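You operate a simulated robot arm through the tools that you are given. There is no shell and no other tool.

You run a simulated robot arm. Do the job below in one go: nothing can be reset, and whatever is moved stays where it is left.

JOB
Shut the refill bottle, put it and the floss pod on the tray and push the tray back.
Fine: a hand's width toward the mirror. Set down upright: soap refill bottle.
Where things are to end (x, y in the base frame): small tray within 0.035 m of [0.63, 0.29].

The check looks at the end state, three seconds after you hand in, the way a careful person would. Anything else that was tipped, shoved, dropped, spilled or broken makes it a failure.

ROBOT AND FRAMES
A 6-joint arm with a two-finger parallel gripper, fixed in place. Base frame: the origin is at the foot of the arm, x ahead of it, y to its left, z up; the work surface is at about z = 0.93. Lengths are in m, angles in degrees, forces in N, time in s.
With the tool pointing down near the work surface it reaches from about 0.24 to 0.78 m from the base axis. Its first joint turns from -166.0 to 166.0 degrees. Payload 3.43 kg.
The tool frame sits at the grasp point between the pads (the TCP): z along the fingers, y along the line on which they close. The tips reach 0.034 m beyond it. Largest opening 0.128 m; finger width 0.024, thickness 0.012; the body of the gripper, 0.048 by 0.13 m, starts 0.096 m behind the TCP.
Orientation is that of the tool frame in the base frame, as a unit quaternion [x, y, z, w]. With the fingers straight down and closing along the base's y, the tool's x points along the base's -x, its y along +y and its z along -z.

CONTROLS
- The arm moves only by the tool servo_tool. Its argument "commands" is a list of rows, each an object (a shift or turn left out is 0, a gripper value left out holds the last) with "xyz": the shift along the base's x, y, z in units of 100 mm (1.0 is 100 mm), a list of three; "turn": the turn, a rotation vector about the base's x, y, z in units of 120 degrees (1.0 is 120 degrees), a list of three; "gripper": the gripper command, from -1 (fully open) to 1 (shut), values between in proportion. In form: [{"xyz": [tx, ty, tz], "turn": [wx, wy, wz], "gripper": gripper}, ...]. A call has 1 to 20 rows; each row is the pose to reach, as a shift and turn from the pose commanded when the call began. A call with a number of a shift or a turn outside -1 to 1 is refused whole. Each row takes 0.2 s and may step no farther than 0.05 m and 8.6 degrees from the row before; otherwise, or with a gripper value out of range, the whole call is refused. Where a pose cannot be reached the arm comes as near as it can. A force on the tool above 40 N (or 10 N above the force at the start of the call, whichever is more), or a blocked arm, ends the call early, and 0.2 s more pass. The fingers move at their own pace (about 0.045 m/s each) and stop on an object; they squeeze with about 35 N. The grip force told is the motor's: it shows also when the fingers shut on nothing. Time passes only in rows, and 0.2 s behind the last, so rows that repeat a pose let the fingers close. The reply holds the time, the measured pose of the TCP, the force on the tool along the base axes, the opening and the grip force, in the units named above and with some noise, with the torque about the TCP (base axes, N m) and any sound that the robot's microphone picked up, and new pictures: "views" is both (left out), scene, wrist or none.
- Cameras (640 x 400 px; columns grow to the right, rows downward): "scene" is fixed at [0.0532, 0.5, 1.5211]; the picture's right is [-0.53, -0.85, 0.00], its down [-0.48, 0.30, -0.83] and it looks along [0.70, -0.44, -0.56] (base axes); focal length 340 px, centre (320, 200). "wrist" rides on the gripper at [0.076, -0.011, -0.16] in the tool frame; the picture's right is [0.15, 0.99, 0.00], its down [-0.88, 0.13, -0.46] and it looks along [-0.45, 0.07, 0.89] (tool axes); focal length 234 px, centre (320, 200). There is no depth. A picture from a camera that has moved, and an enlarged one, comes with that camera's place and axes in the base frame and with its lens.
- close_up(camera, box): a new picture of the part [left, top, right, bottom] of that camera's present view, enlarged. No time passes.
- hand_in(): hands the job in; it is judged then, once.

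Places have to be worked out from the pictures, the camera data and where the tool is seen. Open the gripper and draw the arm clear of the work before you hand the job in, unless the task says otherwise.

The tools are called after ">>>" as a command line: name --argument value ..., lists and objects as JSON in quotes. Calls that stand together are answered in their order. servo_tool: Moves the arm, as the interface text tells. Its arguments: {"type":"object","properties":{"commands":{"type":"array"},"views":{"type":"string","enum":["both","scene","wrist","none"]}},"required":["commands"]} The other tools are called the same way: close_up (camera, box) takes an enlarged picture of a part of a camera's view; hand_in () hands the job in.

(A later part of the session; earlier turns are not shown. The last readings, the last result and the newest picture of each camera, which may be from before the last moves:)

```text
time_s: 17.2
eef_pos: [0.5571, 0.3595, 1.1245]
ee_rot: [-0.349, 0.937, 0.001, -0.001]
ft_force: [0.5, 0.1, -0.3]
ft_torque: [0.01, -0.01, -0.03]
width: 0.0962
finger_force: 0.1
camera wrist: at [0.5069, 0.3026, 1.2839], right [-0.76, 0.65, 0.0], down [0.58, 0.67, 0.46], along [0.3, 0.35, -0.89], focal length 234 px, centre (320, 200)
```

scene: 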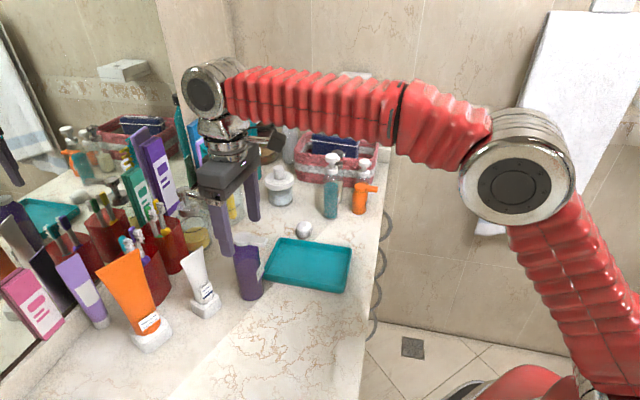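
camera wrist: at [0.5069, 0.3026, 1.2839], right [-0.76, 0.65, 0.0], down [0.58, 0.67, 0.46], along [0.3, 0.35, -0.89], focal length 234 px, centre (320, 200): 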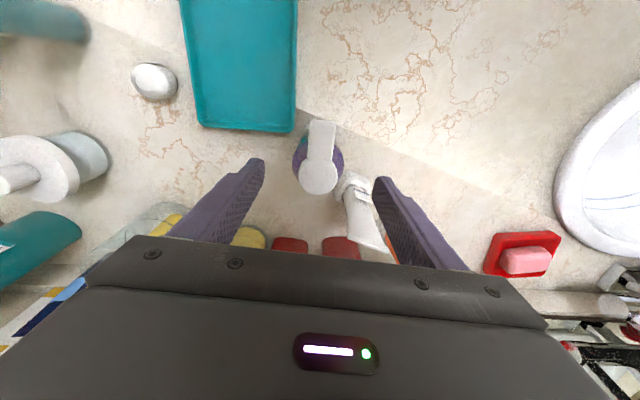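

The lid disc sits exactly between the fingertips and the toothpaste stand is ~4 cm clear. I descend to grip height (TCP about 1.022) and close.

>>> servo_tool --commands '[{"xyz": [0, 0, -0.3], "gripper": -0.5}, {"xyz": [0, 0, -0.6], "gripper": -0.5}, {"xyz": [0, 0, -0.85], "gripper": -0.5}, {"xyz": [0, 0, -1.0], "gripper": -0.5}, {"xyz": [0, 0, -1.0], "gripper": -0.5}]' --views "both"

```text
time_s: 18.4
eef_pos: [0.5573, 0.3592, 1.0253]
ee_rot: [-0.35, 0.937, 0.001, -0.002]
ft_force: [0.0, 0.3, -0.6]
ft_torque: [0.01, -0.03, -0.01]
width: 0.096
finger_force: 0.0
camera wrist: at [0.5084, 0.3014, 1.1841], right [-0.76, 0.65, 0.0], down [0.58, 0.67, 0.46], along [0.29, 0.35, -0.89], focal length 234 px, centre (320, 200)
```

scene: 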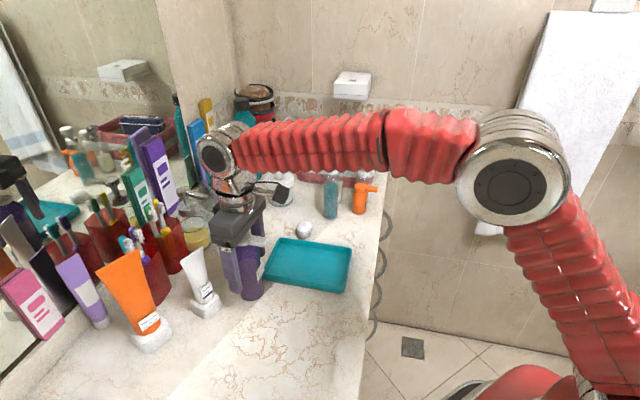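
wrist: 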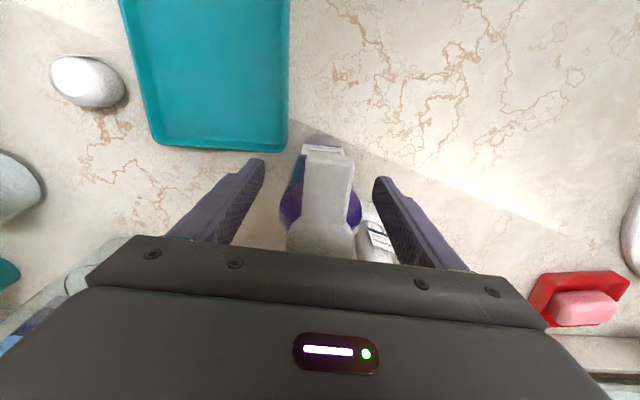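

The fingers straddle the bottle body evenly; I close.

>>> servo_tool --commands '[{"gripper": 1}, {"gripper": 1}, {"gripper": 1}, {"gripper": 1}, {"gripper": 1}, {"gripper": 1}]' --views "both"

```text
time_s: 19.8
eef_pos: [0.5572, 0.358, 1.0244]
ee_rot: [-0.35, 0.937, 0.001, 0.0]
ft_force: [0.4, -1.5, 0.1]
ft_torque: [-0.12, -0.1, 0.0]
width: 0.0533
finger_force: 35.1
camera wrist: at [0.5085, 0.3014, 1.1844], right [-0.76, 0.65, 0.0], down [0.58, 0.67, 0.46], along [0.3, 0.35, -0.89], focal length 234 px, centre (320, 200)
```

scene: 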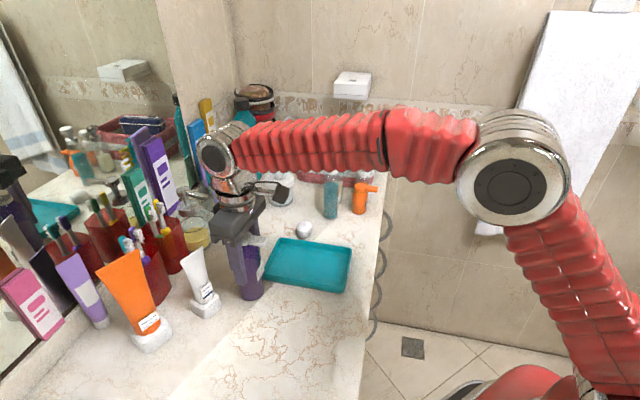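
wrist: 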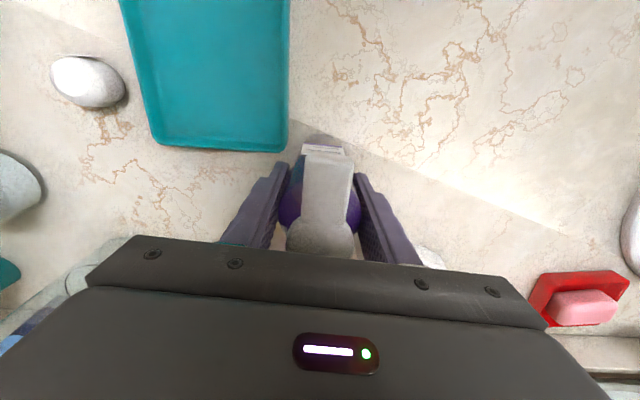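

Firm grip (53 mm, 35 N). I lift 5 cm and carry it toward the tray, keeping it upright.

>>> servo_tool --commands '[{"xyz": [0, 0, 0.1], "gripper": 1}, {"xyz": [0, 0, 0.3], "gripper": 1}, {"xyz": [0, 0, 0.5], "gripper": 1}, {"xyz": [0.03, -0.2, 0.5], "gripper": 1}, {"xyz": [0.07, -0.45, 0.5], "gripper": 1}, {"xyz": [0.1, -0.7, 0.5], "gripper": 1}, {"xyz": [0.14, -0.9, 0.5], "gripper": 1}, {"xyz": [0.14, -0.9, 0.5], "gripper": 1}]' --views "both"

```text
time_s: 21.6
eef_pos: [0.5724, 0.2712, 1.0738]
ee_rot: [-0.35, 0.937, 0.001, 0.0]
ft_force: [-0.5, 0.5, -3.2]
ft_torque: [0.01, -0.02, -0.03]
width: 0.0534
finger_force: 34.9
camera wrist: at [0.5234, 0.2123, 1.2332], right [-0.76, 0.65, 0.0], down [0.58, 0.67, 0.46], along [0.3, 0.35, -0.89], focal length 234 px, centre (320, 200)
```

scene: 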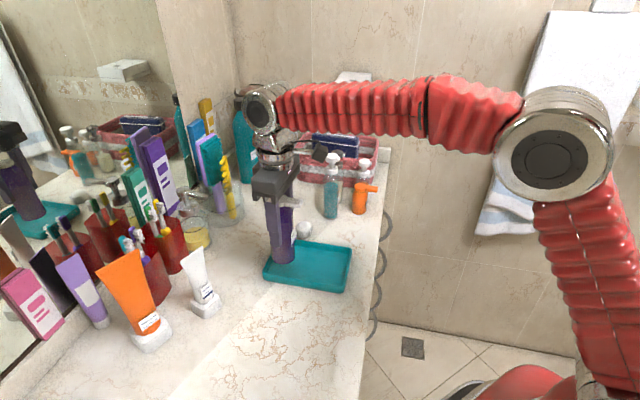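
wrist: 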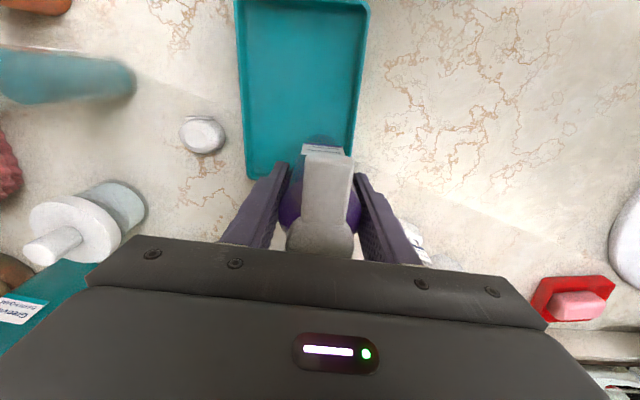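

Carrying about 0.33 kg, bottle upright. I move the rest of the way over the far half of the tray, align to the tray's 45° and lower partway.

>>> servo_tool --commands '[{"xyz": [0.01, -0.18, 0], "turn": [0, 0, 0.02], "gripper": 1}, {"xyz": [0.02, -0.36, 0], "turn": [0, 0, 0.0375], "gripper": 1}, {"xyz": [0.02, -0.37, 0], "turn": [0, 0, 0.0375], "gripper": 1}, {"xyz": [0.02, -0.37, -0.2], "turn": [0, 0, 0.0375], "gripper": 1}, {"xyz": [0.02, -0.37, -0.34], "turn": [0, 0, 0.0375], "gripper": 1}, {"xyz": [0.02, -0.37, -0.36], "turn": [0, 0, 0.0375], "gripper": 1}]' --views "both"

>>> close_up --camera "scene" --box '[240, 180, 368, 300]'

```text
time_s: 23.0
eef_pos: [0.5737, 0.2353, 1.0386]
ee_rot: [-0.386, 0.923, 0.001, 0.0]
ft_force: [0.6, 0.1, -3.3]
ft_torque: [-0.05, -0.04, 0.01]
width: 0.0535
finger_force: 34.5
camera wrist: at [0.5297, 0.1718, 1.1978], right [-0.81, 0.59, 0.0], down [0.53, 0.72, 0.46], along [0.27, 0.37, -0.89], focal length 234 px, centre (320, 200)
```

scene: 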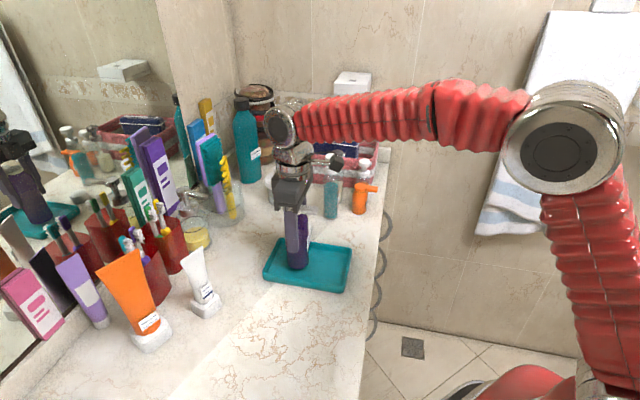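
wrist: 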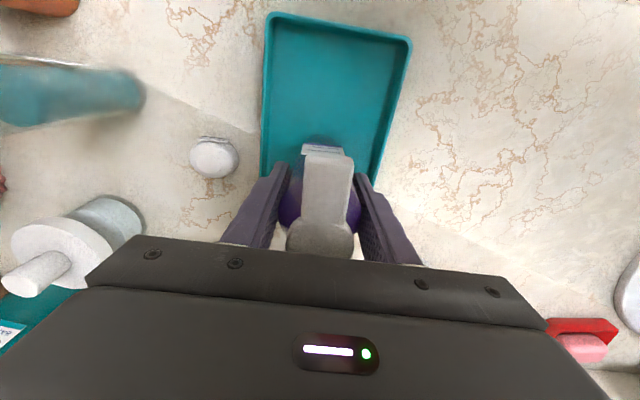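

```text
3.33 times, centred on (304, 240) of scene
camera zoom: at [0.0532, 0.5, 1.5211], right [-0.53, -0.85, 0.0], down [-0.48, 0.3, -0.83], along [0.7, -0.44, -0.56], focal length 1132 px, centre (373, 67)
```

zoom: 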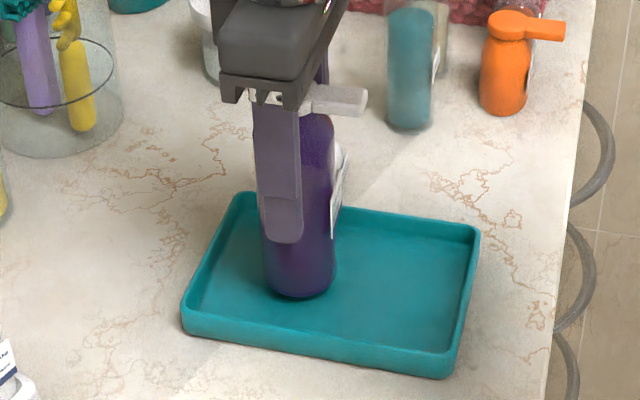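

The bottle hangs about a centimetre above the tray floor, well inside the rim. I lower in small steps until it touches.

>>> servo_tool --commands '[{"xyz": [0, 0, -0.03], "gripper": 1}, {"xyz": [0, 0, -0.05], "gripper": 1}, {"xyz": [0, 0, -0.065], "gripper": 1}, {"xyz": [0, 0, -0.075], "gripper": 1}]' --views "none"

```text
time_s: 24.0
eef_pos: [0.5725, 0.2324, 1.0321]
ee_rot: [-0.386, 0.922, 0.001, -0.001]
ft_force: [0.2, 0.5, -3.4]
ft_torque: [0.0, 0.02, -0.01]
width: 0.0535
finger_force: 34.7
```

>>> close_up --camera "scene" --box '[260, 210, 340, 290]'

>>> servo_tool --commands '[{"xyz": [0, 0, -0.01], "gripper": 1}, {"xyz": [0, 0, -0.02], "gripper": 1}]' --views "none"

```text
5.00 times, centred on (300, 250) of scene
camera zoom: at [0.0532, 0.5, 1.5211], right [-0.53, -0.85, 0.0], down [-0.48, 0.3, -0.83], along [0.7, -0.44, -0.56], focal length 1698 px, centre (420, -50)
```

zoom: 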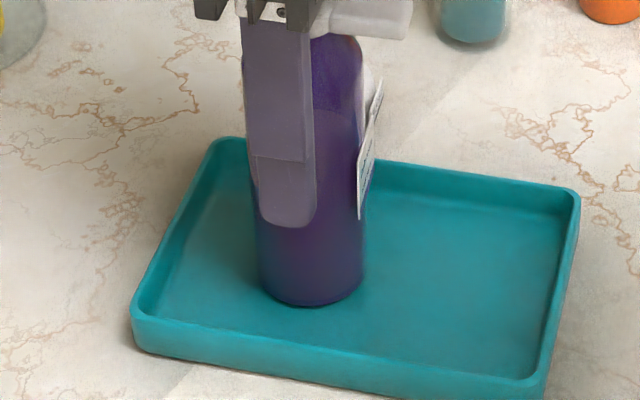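

```text
time_s: 24.6
eef_pos: [0.5734, 0.2326, 1.0295]
ee_rot: [-0.386, 0.923, 0.001, 0.002]
ft_force: [-1.4, -0.5, 8.5]
ft_torque: [-0.21, 0.14, 0.01]
width: 0.0535
finger_force: 35.3
```

Force jumped to +8.5 N: the bottle stands on the tray floor. I ease off a hair and open the fingers.

>>> servo_tool --commands '[{"xyz": [0, 0, 0.005], "gripper": 1}, {"xyz": [0, 0, 0.007], "gripper": 0.0}, {"xyz": [0, 0, 0.007], "gripper": -0.4}, {"xyz": [0, 0, 0.007], "gripper": -0.4}, {"xyz": [0, 0, 0.007], "gripper": -0.4}, {"xyz": [0, 0, 0.007], "gripper": -0.4}]' --views "both"

>>> close_up --camera "scene" --box '[260, 170, 356, 290]'

```text
time_s: 26.0
eef_pos: [0.5734, 0.232, 1.0289]
ee_rot: [-0.386, 0.922, 0.002, -0.001]
ft_force: [-0.2, 0.1, -0.2]
ft_torque: [-0.01, -0.02, 0.01]
width: 0.0897
finger_force: 0.1
camera wrist: at [0.5296, 0.1708, 1.1888], right [-0.81, 0.59, 0.0], down [0.53, 0.72, 0.46], along [0.27, 0.37, -0.89], focal length 234 px, centre (320, 200)
```

scene: 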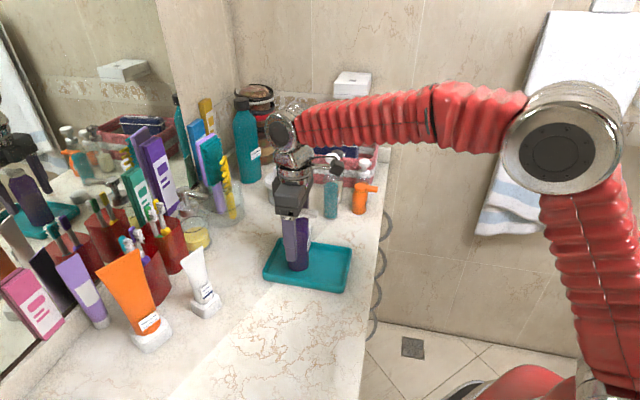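
wrist: 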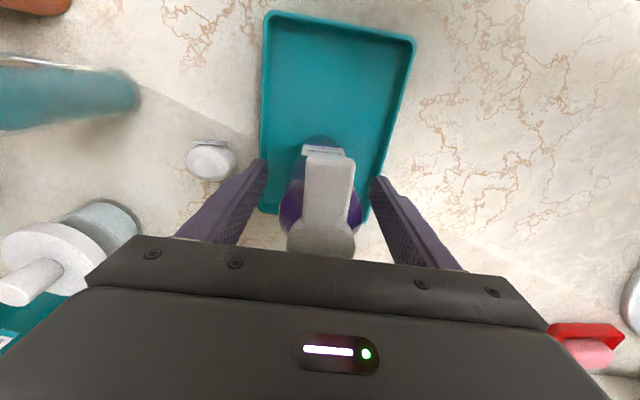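

```text
3.33 times, centred on (308, 230) of scene
camera zoom: at [0.0532, 0.5, 1.5211], right [-0.53, -0.85, 0.0], down [-0.48, 0.3, -0.83], along [0.7, -0.44, -0.56], focal length 1132 px, centre (360, 100)
```

zoom: 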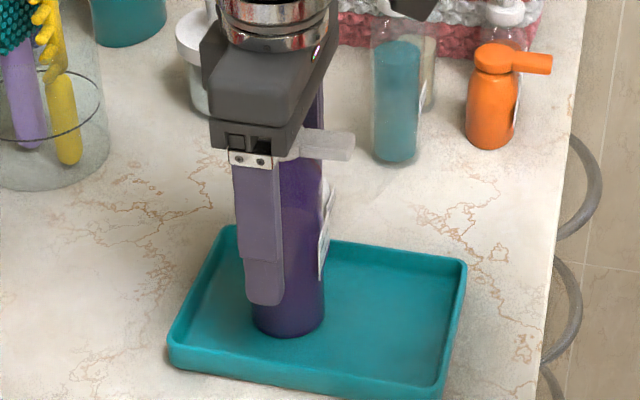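

The bottle stands alone upright in the tray. I raise the open gripper straight up clear of the cap.

>>> servo_tool --commands '[{"xyz": [0, 0, 0.3]}, {"xyz": [0, 0, 0.65]}, {"xyz": [0, 0, 1.0]}]' --views "none"

>>> servo_tool --commands '[{"xyz": [0, 0, 0.3]}, {"xyz": [0, 0, 0.45]}, {"xyz": [0.3, -0.2, 0.45]}, {"xyz": [0.6, -0.4, 0.45]}, {"xyz": [0.9, -0.6, 0.45]}, {"xyz": [0.95, -0.68, 0.45]}, {"xyz": [0.95, -0.68, 0.45]}]' --views "both"

```text
time_s: 26.8
eef_pos: [0.5736, 0.2315, 1.1308]
ee_rot: [-0.386, 0.923, 0.001, -0.002]
ft_force: [0.2, -0.3, -0.4]
ft_torque: [0.0, 0.01, -0.01]
width: 0.0897
finger_force: 0.1
```

```text
time_s: 28.4
eef_pos: [0.6679, 0.1651, 1.1752]
ee_rot: [-0.386, 0.922, 0.001, -0.002]
ft_force: [0.3, -0.8, 0.3]
ft_torque: [0.01, -0.02, -0.02]
width: 0.0893
finger_force: 0.1
camera wrist: at [0.6244, 0.1024, 1.334], right [-0.81, 0.59, 0.0], down [0.53, 0.72, 0.46], along [0.27, 0.37, -0.89], focal length 234 px, centre (320, 200)
```

scene: 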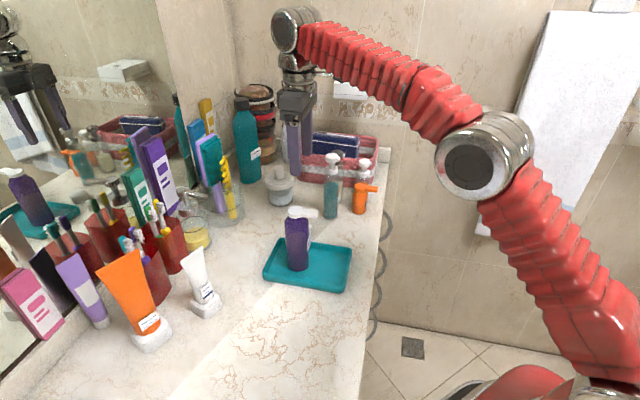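
wrist: 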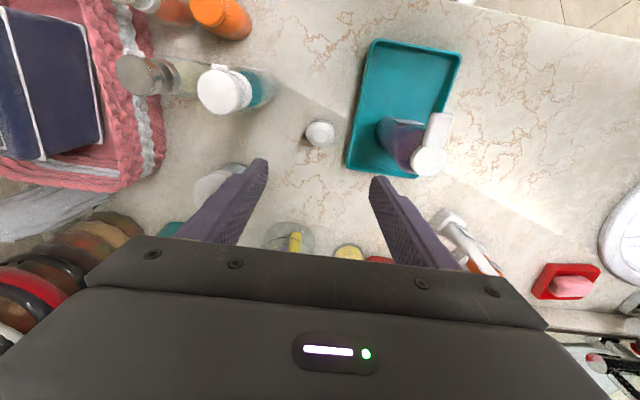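

>>> close_up --camera "wrist" --box '[280, 100, 376, 160]'

>>> close_up --camera "wrist" --box '[320, 30, 480, 190]'

>>> close_up --camera "scene" --box '[256, 190, 366, 300]'

```text
6.67 times, centred on (328, 130) of wrist
camera zoom: at [0.6244, 0.1024, 1.334], right [-0.81, 0.59, 0.0], down [0.53, 0.72, 0.46], along [0.27, 0.37, -0.89], focal length 1561 px, centre (267, 667)
```

zoom: 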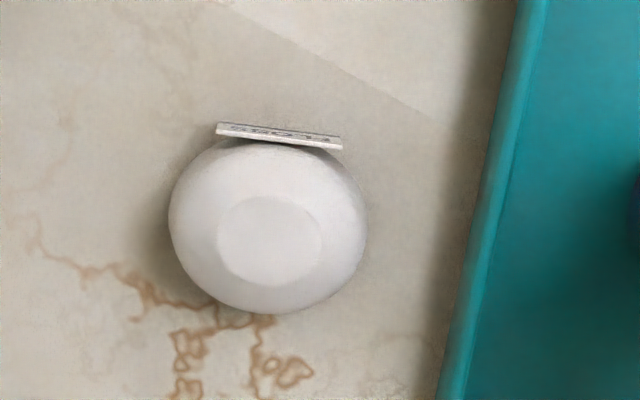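

```text
2.50 times, centred on (400, 110) of wrist
camera zoom: at [0.6244, 0.1024, 1.334], right [-0.81, 0.59, 0.0], down [0.53, 0.72, 0.46], along [0.27, 0.37, -0.89], focal length 585 px, centre (120, 425)
```

zoom: 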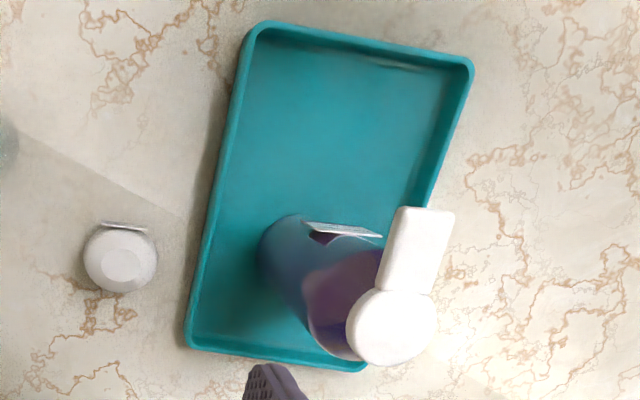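

```text
3.64 times, centred on (311, 245) of scene
camera zoom: at [0.0532, 0.5, 1.5211], right [-0.53, -0.85, 0.0], down [-0.48, 0.3, -0.83], along [0.7, -0.44, -0.56], focal length 1235 px, centre (353, 36)
```

zoom: 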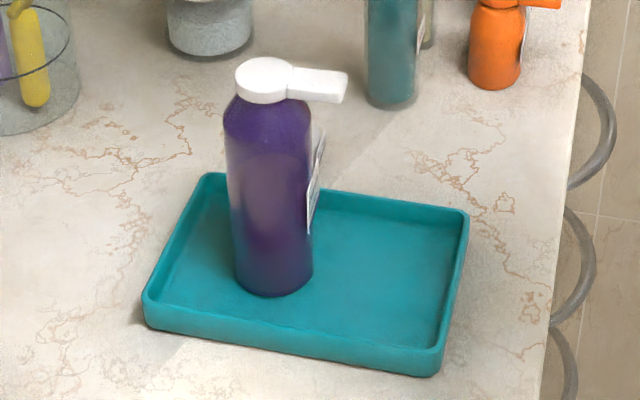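

The pod is at about (0.670, 0.1655), ~48 mm wide across the closing axis, with ~29 mm gap to the tray rim. I narrow the opening to ~66 mm and descend partway to check the alignment.

>>> servo_tool --commands '[{"xyz": [0.02, 0, -0.2], "gripper": -0.03}, {"xyz": [0.02, 0, -0.5], "gripper": -0.03}, {"xyz": [0.02, 0, -0.8], "gripper": -0.03}, {"xyz": [0.02, 0, -1.0], "gripper": -0.03}, {"xyz": [0.02, 0, -1.0], "gripper": -0.03}]' --views "none"

>>> servo_tool --commands '[{"xyz": [0, 0, -0.2], "gripper": -0.03}, {"xyz": [0, 0, -0.4], "gripper": -0.03}, {"xyz": [0, 0, -0.4], "gripper": -0.03}]' --views "both"

>>> close_up --camera "wrist" --box '[240, 110, 400, 250]'

>>> close_up --camera "scene" --box '[256, 130, 366, 260]'

```text
time_s: 29.6
eef_pos: [0.6694, 0.1648, 1.076]
ee_rot: [-0.386, 0.923, 0.001, 0.0]
ft_force: [-0.3, 0.9, -0.4]
ft_torque: [0.02, -0.01, 0.0]
width: 0.0661
finger_force: 0.1
```

```text
time_s: 30.4
eef_pos: [0.6696, 0.1635, 1.0354]
ee_rot: [-0.387, 0.922, 0.002, -0.002]
ft_force: [-0.3, -1.1, 0.4]
ft_torque: [0.04, 0.0, -0.01]
width: 0.066
finger_force: 0.0
camera wrist: at [0.6257, 0.1024, 1.1946], right [-0.81, 0.59, 0.0], down [0.53, 0.72, 0.46], along [0.27, 0.37, -0.89], focal length 234 px, centre (320, 200)
```

scene: 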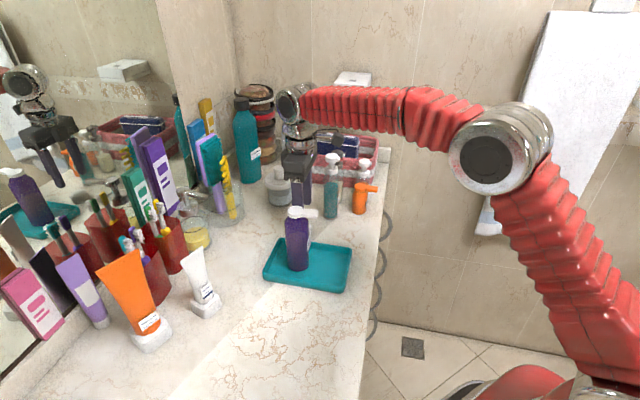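
wrist: 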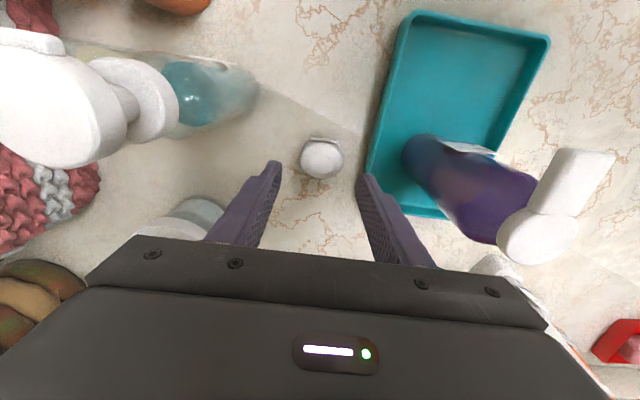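

```text
2.86 times, centred on (320, 180) of wrist
camera zoom: at [0.6257, 0.1024, 1.1946], right [-0.81, 0.59, 0.0], down [0.53, 0.72, 0.46], along [0.27, 0.37, -0.89], focal length 669 px, centre (320, 257)
```

zoom: 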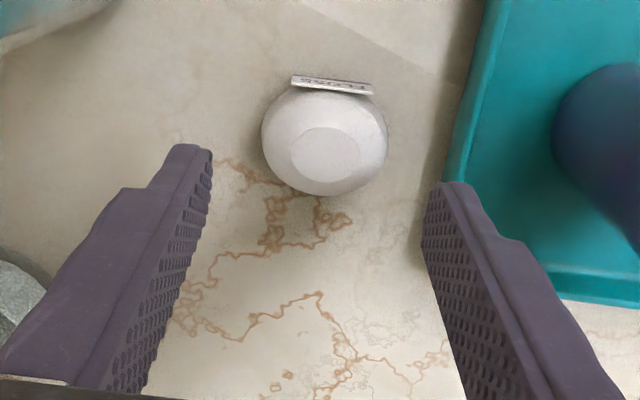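

```text
3.08 times, centred on (311, 195) of scene
camera zoom: at [0.0532, 0.5, 1.5211], right [-0.53, -0.85, 0.0], down [-0.48, 0.3, -0.83], along [0.7, -0.44, -0.56], focal length 1045 px, centre (348, 215)
```

zoom: 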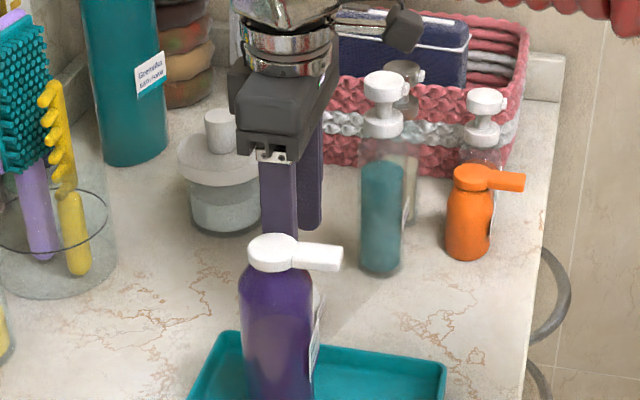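

Pod centred between the fingers within ~1.5 mm, but the right finger would pass only ~1–2 mm from the tray rim, so I narrow to 58 mm first, then descend to tip height ~0.938.

>>> servo_tool --commands '[{"xyz": [-0.005, 0.008, 0], "gripper": 0.094}, {"xyz": [-0.005, 0.008, -0.1], "gripper": 0.094}, {"xyz": [-0.005, 0.008, -0.25], "gripper": 0.094}, {"xyz": [-0.005, 0.008, -0.35], "gripper": 0.094}, {"xyz": [-0.005, 0.008, -0.35], "gripper": 0.094}]' --views "wrist"

>>> close_up --camera "wrist" --box '[240, 110, 400, 250]'

```text
time_s: 31.6
eef_pos: [0.6701, 0.164, 1.0007]
ee_rot: [-0.387, 0.922, 0.001, -0.001]
ft_force: [-0.5, -0.9, -0.2]
ft_torque: [0.01, 0.01, 0.0]
width: 0.0578
finger_force: 0.0
camera wrist: at [0.6262, 0.103, 1.1591], right [-0.81, 0.59, 0.0], down [0.53, 0.72, 0.46], along [0.27, 0.37, -0.89], focal length 234 px, centre (320, 200)
```

wrist: 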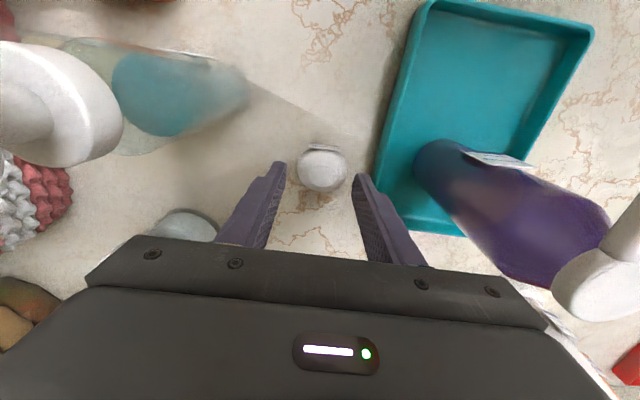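

```text
2.86 times, centred on (320, 180) of wrist
camera zoom: at [0.6262, 0.103, 1.1591], right [-0.81, 0.59, 0.0], down [0.53, 0.72, 0.46], along [0.27, 0.37, -0.89], focal length 669 px, centre (320, 257)
```

zoom: 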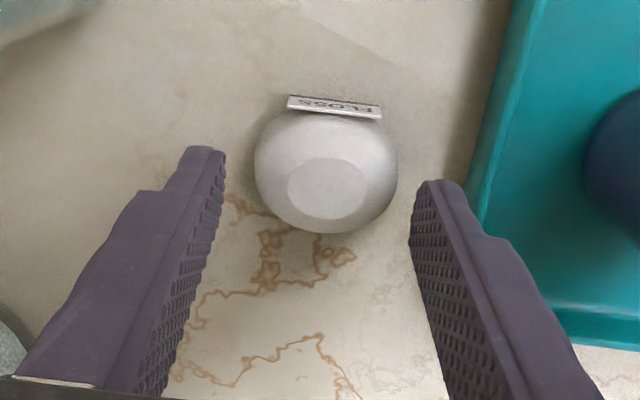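

Alignment good: ~3–7 mm each side of the pod, ~1 cm from rim. I shift 1.5 mm toward the tray to centre, lower to TCP ~0.973 and close gently.

>>> servo_tool --commands '[{"xyz": [-0.011, 0.011, -0.1], "gripper": 0.094}, {"xyz": [-0.011, 0.011, -0.2], "gripper": 0.094}, {"xyz": [-0.011, 0.011, -0.27], "gripper": 0.094}, {"xyz": [-0.011, 0.011, -0.27], "gripper": 0.094}]' --views "both"

>>> close_up --camera "wrist" --box '[240, 110, 400, 250]'

```text
time_s: 32.6
eef_pos: [0.6691, 0.1666, 0.9724]
ee_rot: [-0.387, 0.922, 0.002, -0.002]
ft_force: [0.0, -0.1, 0.0]
ft_torque: [0.03, -0.04, 0.01]
width: 0.0579
finger_force: 0.1
camera wrist: at [0.6253, 0.1042, 1.1318], right [-0.81, 0.59, 0.0], down [0.53, 0.72, 0.46], along [0.27, 0.37, -0.89], focal length 234 px, centre (320, 200)
```

scene: 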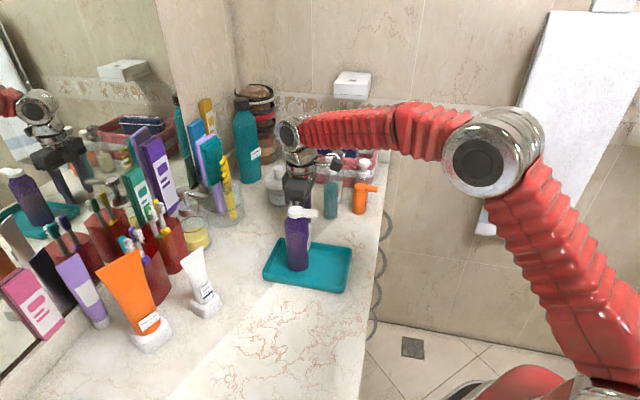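
wrist: 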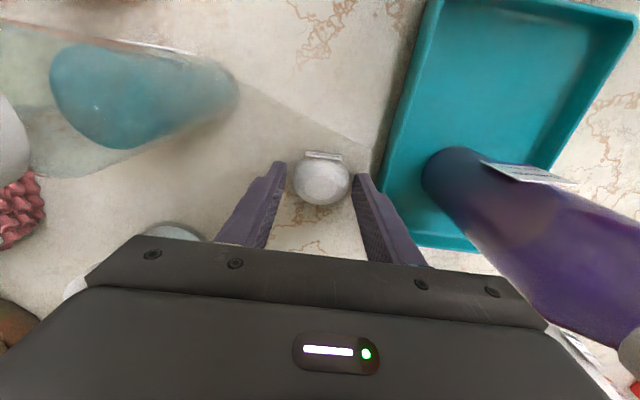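

```text
2.86 times, centred on (320, 180) of wrist
camera zoom: at [0.6253, 0.1042, 1.1318], right [-0.81, 0.59, 0.0], down [0.53, 0.72, 0.46], along [0.27, 0.37, -0.89], focal length 669 px, centre (320, 257)
```

zoom: 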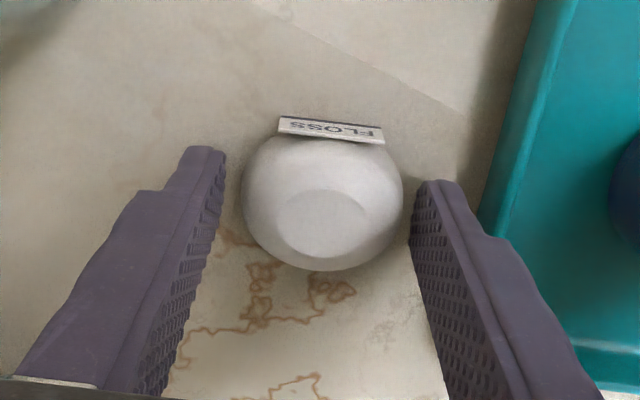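

The pod sits squarely between the pads; closing now.

>>> servo_tool --commands '[{"gripper": 0.3}, {"gripper": 0.5}, {"gripper": 1}, {"gripper": 1}, {"gripper": 1}]' --views "wrist"

>>> close_up --camera "wrist" --box '[240, 110, 400, 250]'

```text
time_s: 33.8
eef_pos: [0.6701, 0.1661, 0.9734]
ee_rot: [-0.386, 0.922, 0.002, -0.001]
ft_force: [0.0, -1.1, -0.9]
ft_torque: [-0.01, -0.03, 0.0]
width: 0.0456
finger_force: 34.9
camera wrist: at [0.6252, 0.1042, 1.132], right [-0.81, 0.59, 0.0], down [0.53, 0.72, 0.46], along [0.27, 0.37, -0.89], focal length 234 px, centre (320, 200)
```

wrist: 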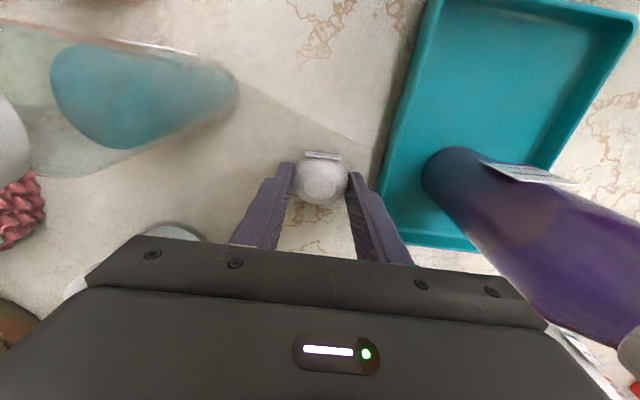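

```text
2.86 times, centred on (320, 180) of wrist
camera zoom: at [0.6252, 0.1042, 1.132], right [-0.81, 0.59, 0.0], down [0.53, 0.72, 0.46], along [0.27, 0.37, -0.89], focal length 669 px, centre (320, 257)
```

zoom: 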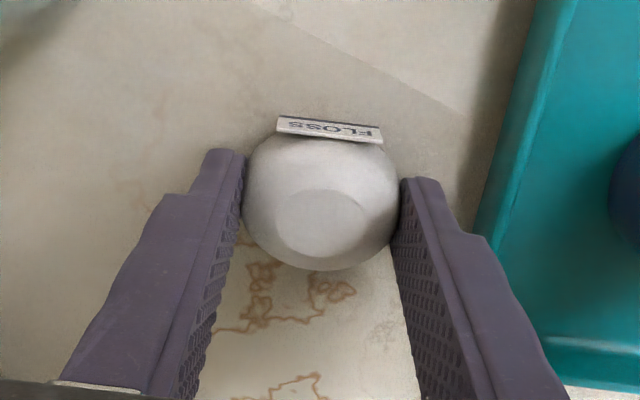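

Pod held (45.6 mm, 35 N). I lift 6 cm and swing round on the free side away from the bottle.

>>> servo_tool --commands '[{"xyz": [0, 0, 0.1], "gripper": 1}, {"xyz": [0, 0, 0.35], "gripper": 1}, {"xyz": [0, 0, 0.65], "gripper": 1}, {"xyz": [-0.2, -0.2, 0.65], "gripper": 1}, {"xyz": [-0.4, -0.4, 0.65], "gripper": 1}, {"xyz": [-0.55, -0.5, 0.65], "gripper": 1}, {"xyz": [-0.85, -0.4, 0.65], "gripper": 1}, {"xyz": [-0.85, -0.4, 0.65], "gripper": 1}]' --views "both"

```text
time_s: 35.6
eef_pos: [0.5838, 0.1268, 1.0376]
ee_rot: [-0.386, 0.923, 0.001, 0.0]
ft_force: [-0.2, 0.4, 0.5]
ft_torque: [-0.02, 0.02, 0.02]
width: 0.0
finger_force: 32.8
camera wrist: at [0.5397, 0.0653, 1.1977], right [-0.81, 0.59, 0.0], down [0.53, 0.72, 0.46], along [0.27, 0.37, -0.89], focal length 234 px, centre (320, 200)
```

scene: 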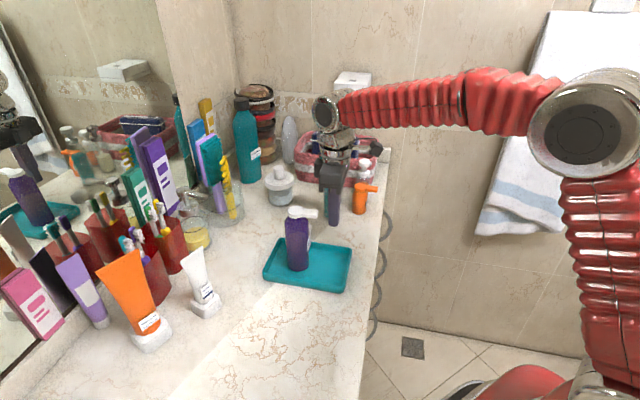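
wrist: 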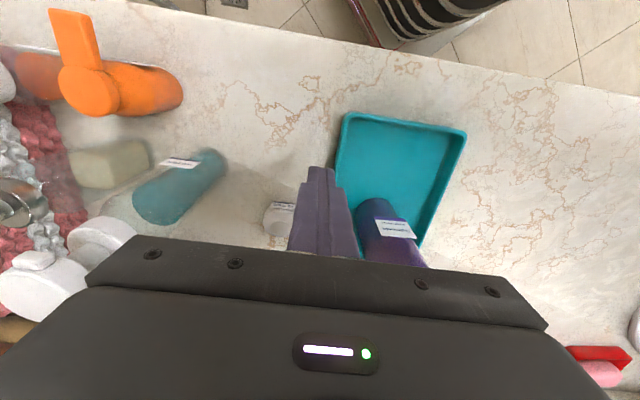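

The pod slipped out of the pads during the lift; it appears still near its original spot. I look at it closely.

>>> close_up --camera "wrist" --box '[250, 190, 314, 240]'

>>> close_up --camera "scene" --box '[270, 190, 350, 250]'

```text
8.00 times, centred on (282, 215) of wrist
camera zoom: at [0.5397, 0.0653, 1.1977], right [-0.81, 0.59, 0.0], down [0.53, 0.72, 0.46], along [0.27, 0.37, -0.89], focal length 1873 px, centre (624, 80)
```

zoom: 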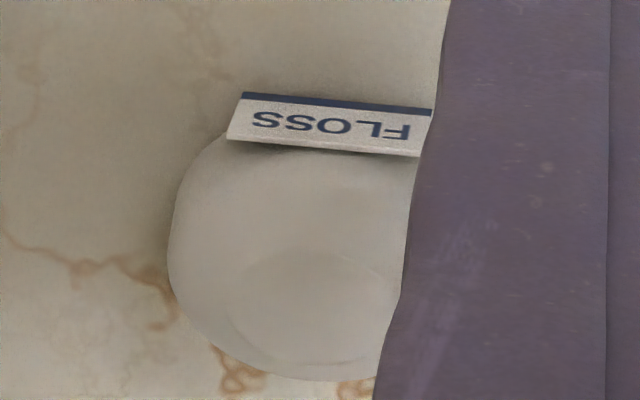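

```text
6.67 times, centred on (310, 220) of scene
camera zoom: at [0.0532, 0.5, 1.5211], right [-0.53, -0.85, 0.0], down [-0.48, 0.3, -0.83], along [0.7, -0.44, -0.56], focal length 2264 px, centre (387, 67)
```

zoom: 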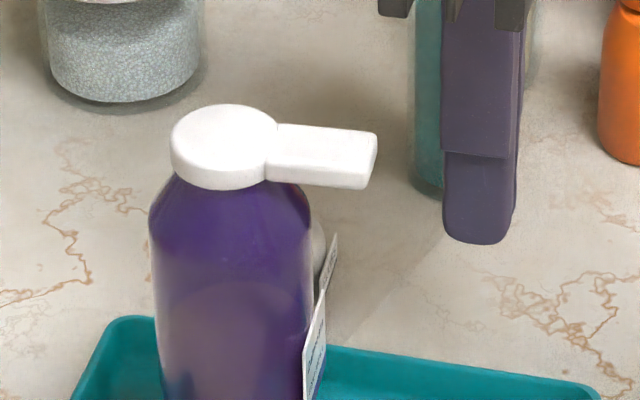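

The pod is still upright at its place; the pads evidently gripped it above its widest point (equator ~0.948, top ~0.967). I go back over it with fingers opened to 58 mm, and will grip lower this time.

>>> servo_tool --commands '[{"xyz": [0.3, -0.1, 0], "gripper": 0.094}, {"xyz": [0.45, 0, 0], "gripper": 0.094}, {"xyz": [0.65, 0.2, 0], "gripper": 0.094}, {"xyz": [0.85, 0.38, 0], "gripper": 0.094}, {"xyz": [0.85, 0.38, 0], "gripper": 0.094}]' --views "both"

>>> close_up --camera "wrist" --box '[240, 110, 400, 250]'

```text
time_s: 36.8
eef_pos: [0.6695, 0.1652, 1.0376]
ee_rot: [-0.386, 0.923, 0.001, 0.0]
ft_force: [-1.6, -0.3, -0.3]
ft_torque: [0.02, 0.03, 0.02]
width: 0.0581
finger_force: 0.1
camera wrist: at [0.6255, 0.1033, 1.1966], right [-0.81, 0.59, 0.0], down [0.53, 0.72, 0.46], along [0.27, 0.37, -0.89], focal length 234 px, centre (320, 200)
```

scene: 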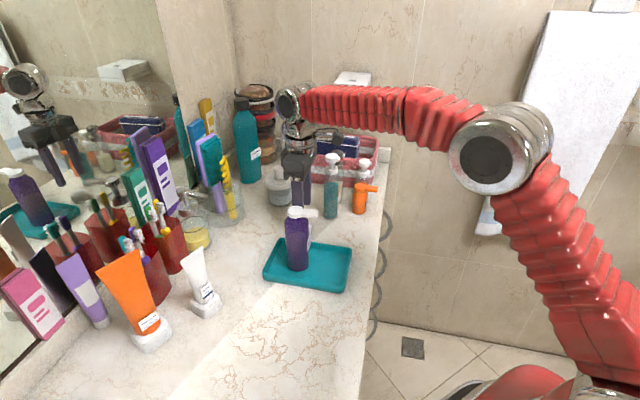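
wrist: 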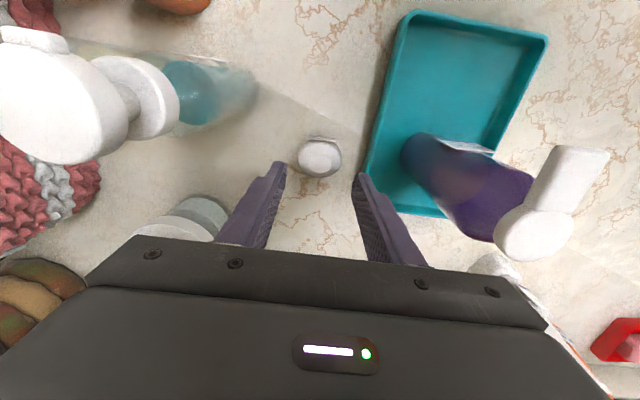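

```text
2.86 times, centred on (320, 180) of wrist
camera zoom: at [0.6255, 0.1033, 1.1966], right [-0.81, 0.59, 0.0], down [0.53, 0.72, 0.46], along [0.27, 0.37, -0.89], focal length 669 px, centre (320, 257)
```

zoom: 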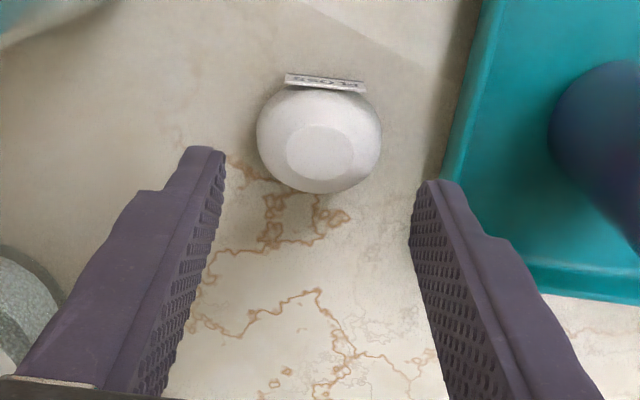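

The pod is aligned within ~1.5 mm. I descend further than before, toward tip height ~0.932, watching for table contact.

>>> servo_tool --commands '[{"xyz": [0, 0, -0.25], "gripper": 0.094}, {"xyz": [0, 0, -0.5], "gripper": 0.094}, {"xyz": [0, 0, -0.62], "gripper": 0.094}, {"xyz": [0, 0, -0.67], "gripper": 0.094}, {"xyz": [0, 0, -0.7], "gripper": 0.094}, {"xyz": [0, 0, -0.71], "gripper": 0.094}]' --views "wrist"

>>> close_up --camera "wrist" --box '[240, 110, 400, 250]'

```text
time_s: 38.2
eef_pos: [0.6691, 0.165, 0.9674]
ee_rot: [-0.387, 0.922, 0.001, 0.0]
ft_force: [1.2, -0.2, 0.5]
ft_torque: [-0.01, -0.01, -0.01]
width: 0.0578
finger_force: 0.1
camera wrist: at [0.6253, 0.1025, 1.1259], right [-0.81, 0.59, 0.0], down [0.53, 0.72, 0.46], along [0.27, 0.37, -0.89], focal length 234 px, centre (320, 200)
```

wrist: 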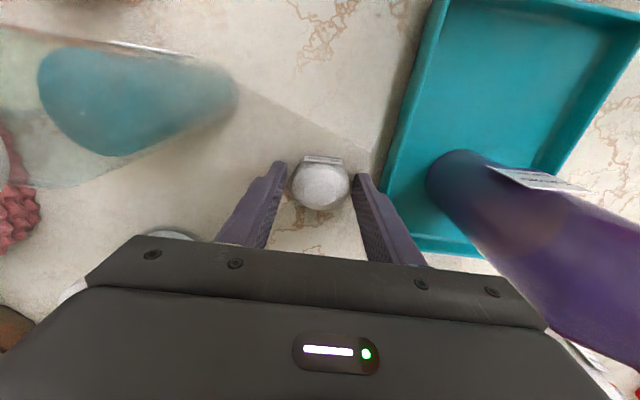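

```text
2.86 times, centred on (320, 180) of wrist
camera zoom: at [0.6253, 0.1025, 1.1259], right [-0.81, 0.59, 0.0], down [0.53, 0.72, 0.46], along [0.27, 0.37, -0.89], focal length 669 px, centre (320, 257)
```

zoom: 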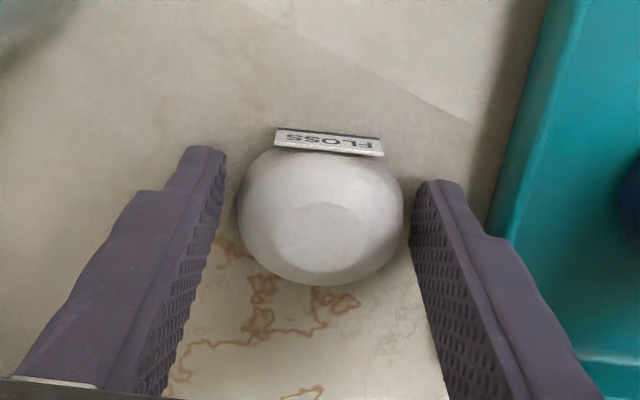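

Tips at 0.933, still no table contact. I go 2 mm lower and close.

>>> servo_tool --commands '[{"xyz": [0.005, 0, -0.01], "gripper": 0.094}, {"xyz": [0.005, 0, -0.02], "gripper": 0.094}, {"xyz": [0.005, 0, -0.02], "gripper": 0.3}, {"xyz": [0.005, 0, -0.02], "gripper": 0.5}, {"xyz": [0.005, 0, -0.02], "gripper": 1}, {"xyz": [0.005, 0, -0.02], "gripper": 1}, {"xyz": [0.005, 0, -0.02], "gripper": 1}]' --views "wrist"

>>> close_up --camera "wrist" --box '[240, 110, 400, 250]'

```text
time_s: 39.8
eef_pos: [0.6709, 0.1643, 0.9644]
ee_rot: [-0.385, 0.923, 0.001, 0.0]
ft_force: [0.5, 0.7, -1.2]
ft_torque: [0.02, -0.02, 0.01]
width: 0.0471
finger_force: 34.9
camera wrist: at [0.6262, 0.1025, 1.1241], right [-0.81, 0.59, 0.0], down [0.53, 0.72, 0.46], along [0.27, 0.37, -0.89], focal length 234 px, centre (320, 200)
```

wrist: 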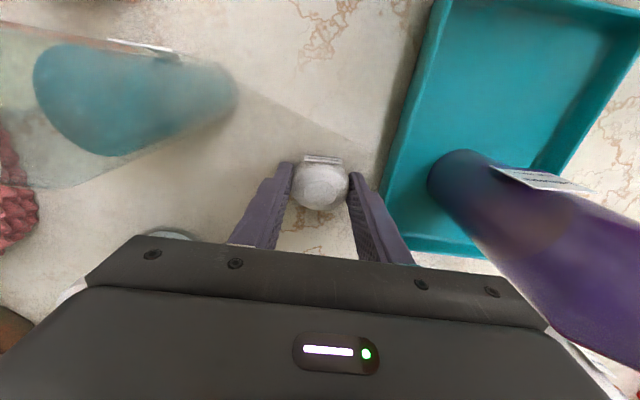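

```text
2.86 times, centred on (320, 180) of wrist
camera zoom: at [0.6262, 0.1025, 1.1241], right [-0.81, 0.59, 0.0], down [0.53, 0.72, 0.46], along [0.27, 0.37, -0.89], focal length 669 px, centre (320, 257)
```

zoom: 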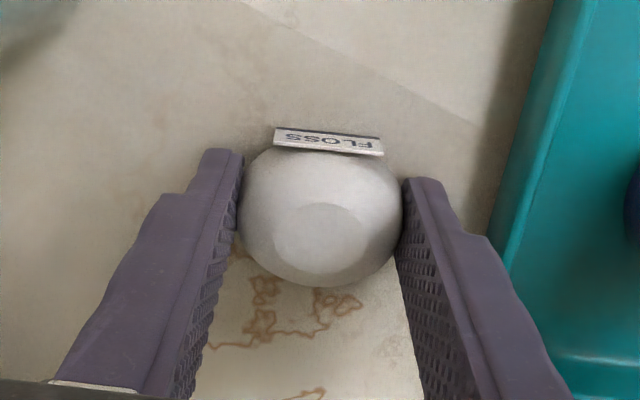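

Width is now 47.1 mm (45.6 before), so this grip is lower on the pod. I lift slowly 1 cm and check it is held.

>>> servo_tool --commands '[{"xyz": [0, 0, 0.02], "gripper": 1}, {"xyz": [0, 0, 0.04], "gripper": 1}, {"xyz": [0, 0, 0.06], "gripper": 1}, {"xyz": [0, 0, 0.08], "gripper": 1}, {"xyz": [0, 0, 0.1], "gripper": 1}]' --views "wrist"

>>> close_up --camera "wrist" --box '[240, 110, 400, 250]'

```text
time_s: 41.0
eef_pos: [0.6685, 0.1643, 0.9736]
ee_rot: [-0.386, 0.923, 0.002, -0.001]
ft_force: [-0.8, 0.2, -0.6]
ft_torque: [0.0, -0.01, -0.03]
width: 0.0471
finger_force: 35.4
camera wrist: at [0.6255, 0.103, 1.1339], right [-0.81, 0.59, 0.0], down [0.53, 0.72, 0.46], along [0.27, 0.37, -0.89], focal length 234 px, centre (320, 200)
```

wrist: 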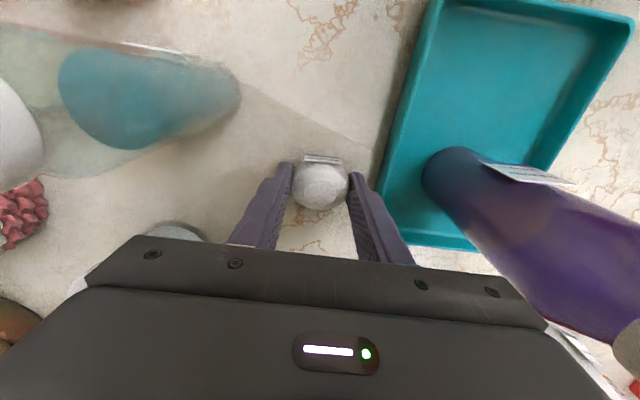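

```text
2.86 times, centred on (320, 180) of wrist
camera zoom: at [0.6255, 0.103, 1.1339], right [-0.81, 0.59, 0.0], down [0.53, 0.72, 0.46], along [0.27, 0.37, -0.89], focal length 669 px, centre (320, 257)
```

zoom: 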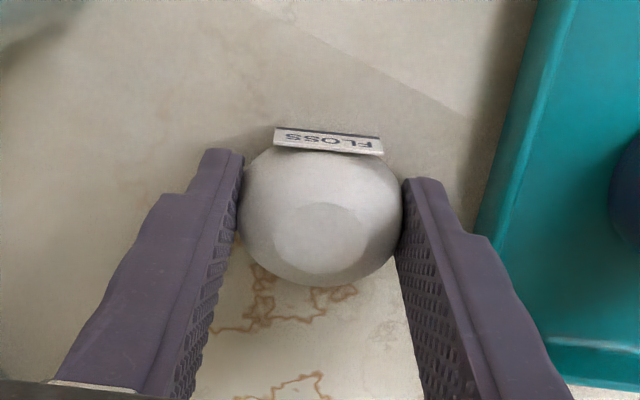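

The pod moved up with the gripper, width unchanged: held. I lift on gently to clear the rim.

>>> servo_tool --commands '[{"xyz": [0, 0, 0.05], "gripper": 1}, {"xyz": [0, 0, 0.13], "gripper": 1}, {"xyz": [0, 0, 0.22], "gripper": 1}, {"xyz": [0, 0, 0.32], "gripper": 1}, {"xyz": [0, 0, 0.42], "gripper": 1}, {"xyz": [0, 0, 0.52], "gripper": 1}, {"xyz": [0, 0, 0.58], "gripper": 1}, {"xyz": [0, 0, 0.6], "gripper": 1}]' --views "wrist"

```text
time_s: 42.8
eef_pos: [0.6692, 0.1646, 1.0334]
ee_rot: [-0.386, 0.923, 0.001, 0.0]
ft_force: [0.5, -0.7, -0.9]
ft_torque: [-0.02, 0.02, -0.02]
width: 0.0467
finger_force: 34.9
camera wrist: at [0.6256, 0.1029, 1.1944], right [-0.81, 0.59, 0.0], down [0.53, 0.72, 0.46], along [0.27, 0.37, -0.89], focal length 234 px, centre (320, 200)
```

wrist: 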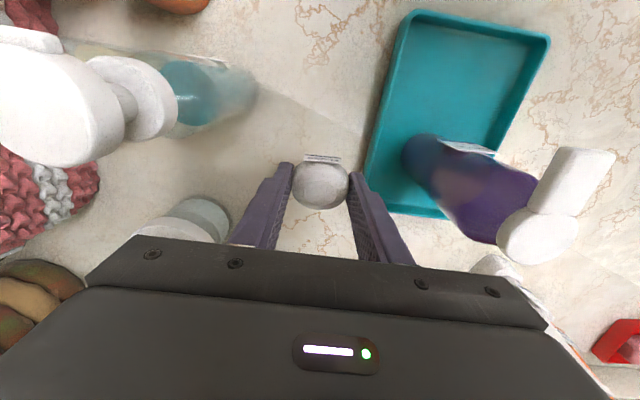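

Held at 1.033. I carry it around on the free side of the bottle.

>>> servo_tool --commands '[{"xyz": [-0.15, -0.15, 0], "gripper": 1}, {"xyz": [-0.38, -0.38, 0], "gripper": 1}, {"xyz": [-0.62, -0.5, 0], "gripper": 1}, {"xyz": [-0.88, -0.42, 0], "gripper": 1}, {"xyz": [-1.0, -0.37, 0], "gripper": 1}]' --views "none"

>>> servo_tool --commands '[{"xyz": [-0.2, 0.15, 0], "gripper": 1}, {"xyz": [-0.42, 0.36, 0], "gripper": 1}, {"xyz": [-0.53, 0.47, 0], "gripper": 1}, {"xyz": [-0.53, 0.47, 0], "gripper": 1}]' --views "both"

>>> close_up --camera "scene" --box '[250, 180, 378, 300]'

```text
time_s: 44.0
eef_pos: [0.5711, 0.1269, 1.034]
ee_rot: [-0.386, 0.923, 0.001, -0.001]
ft_force: [-0.3, 1.1, -0.4]
ft_torque: [0.01, 0.0, -0.01]
width: 0.047
finger_force: 34.8
```

```text
time_s: 45.0
eef_pos: [0.5169, 0.1733, 1.0356]
ee_rot: [-0.385, 0.923, 0.001, -0.002]
ft_force: [-0.1, -0.5, 0.4]
ft_torque: [0.03, -0.01, -0.01]
width: 0.0468
finger_force: 35.1
camera wrist: at [0.4728, 0.1126, 1.1947], right [-0.81, 0.59, 0.0], down [0.53, 0.72, 0.46], along [0.27, 0.37, -0.89], focal length 234 px, centre (320, 200)
```

scene: 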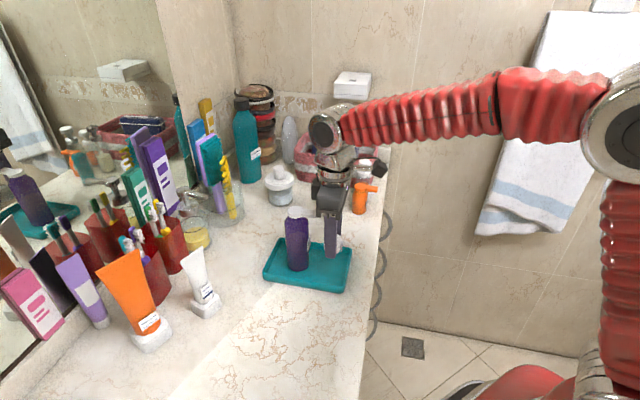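
wrist: 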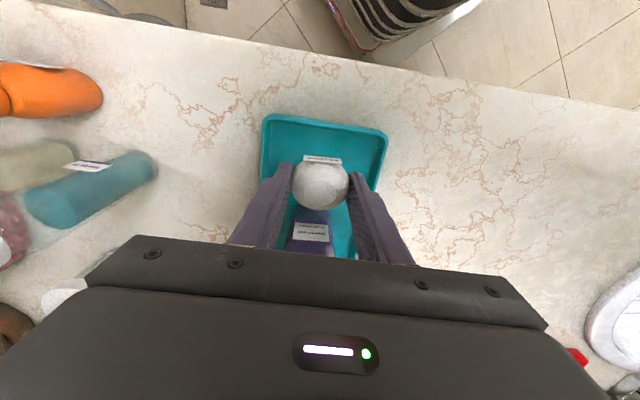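

```text
3.33 times, centred on (314, 240) of scene
camera zoom: at [0.0532, 0.5, 1.5211], right [-0.53, -0.85, 0.0], down [-0.48, 0.3, -0.83], along [0.7, -0.44, -0.56], focal length 1132 px, centre (340, 67)
```

zoom: 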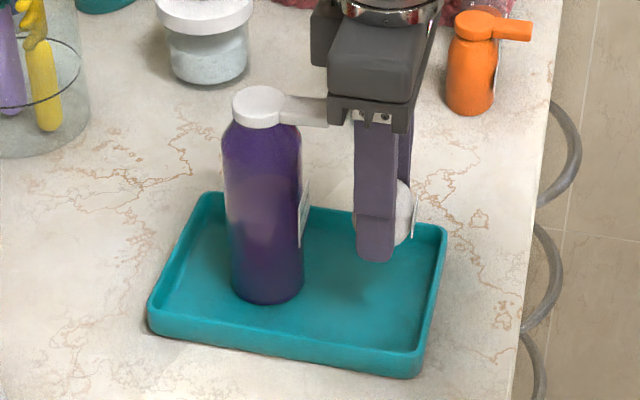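

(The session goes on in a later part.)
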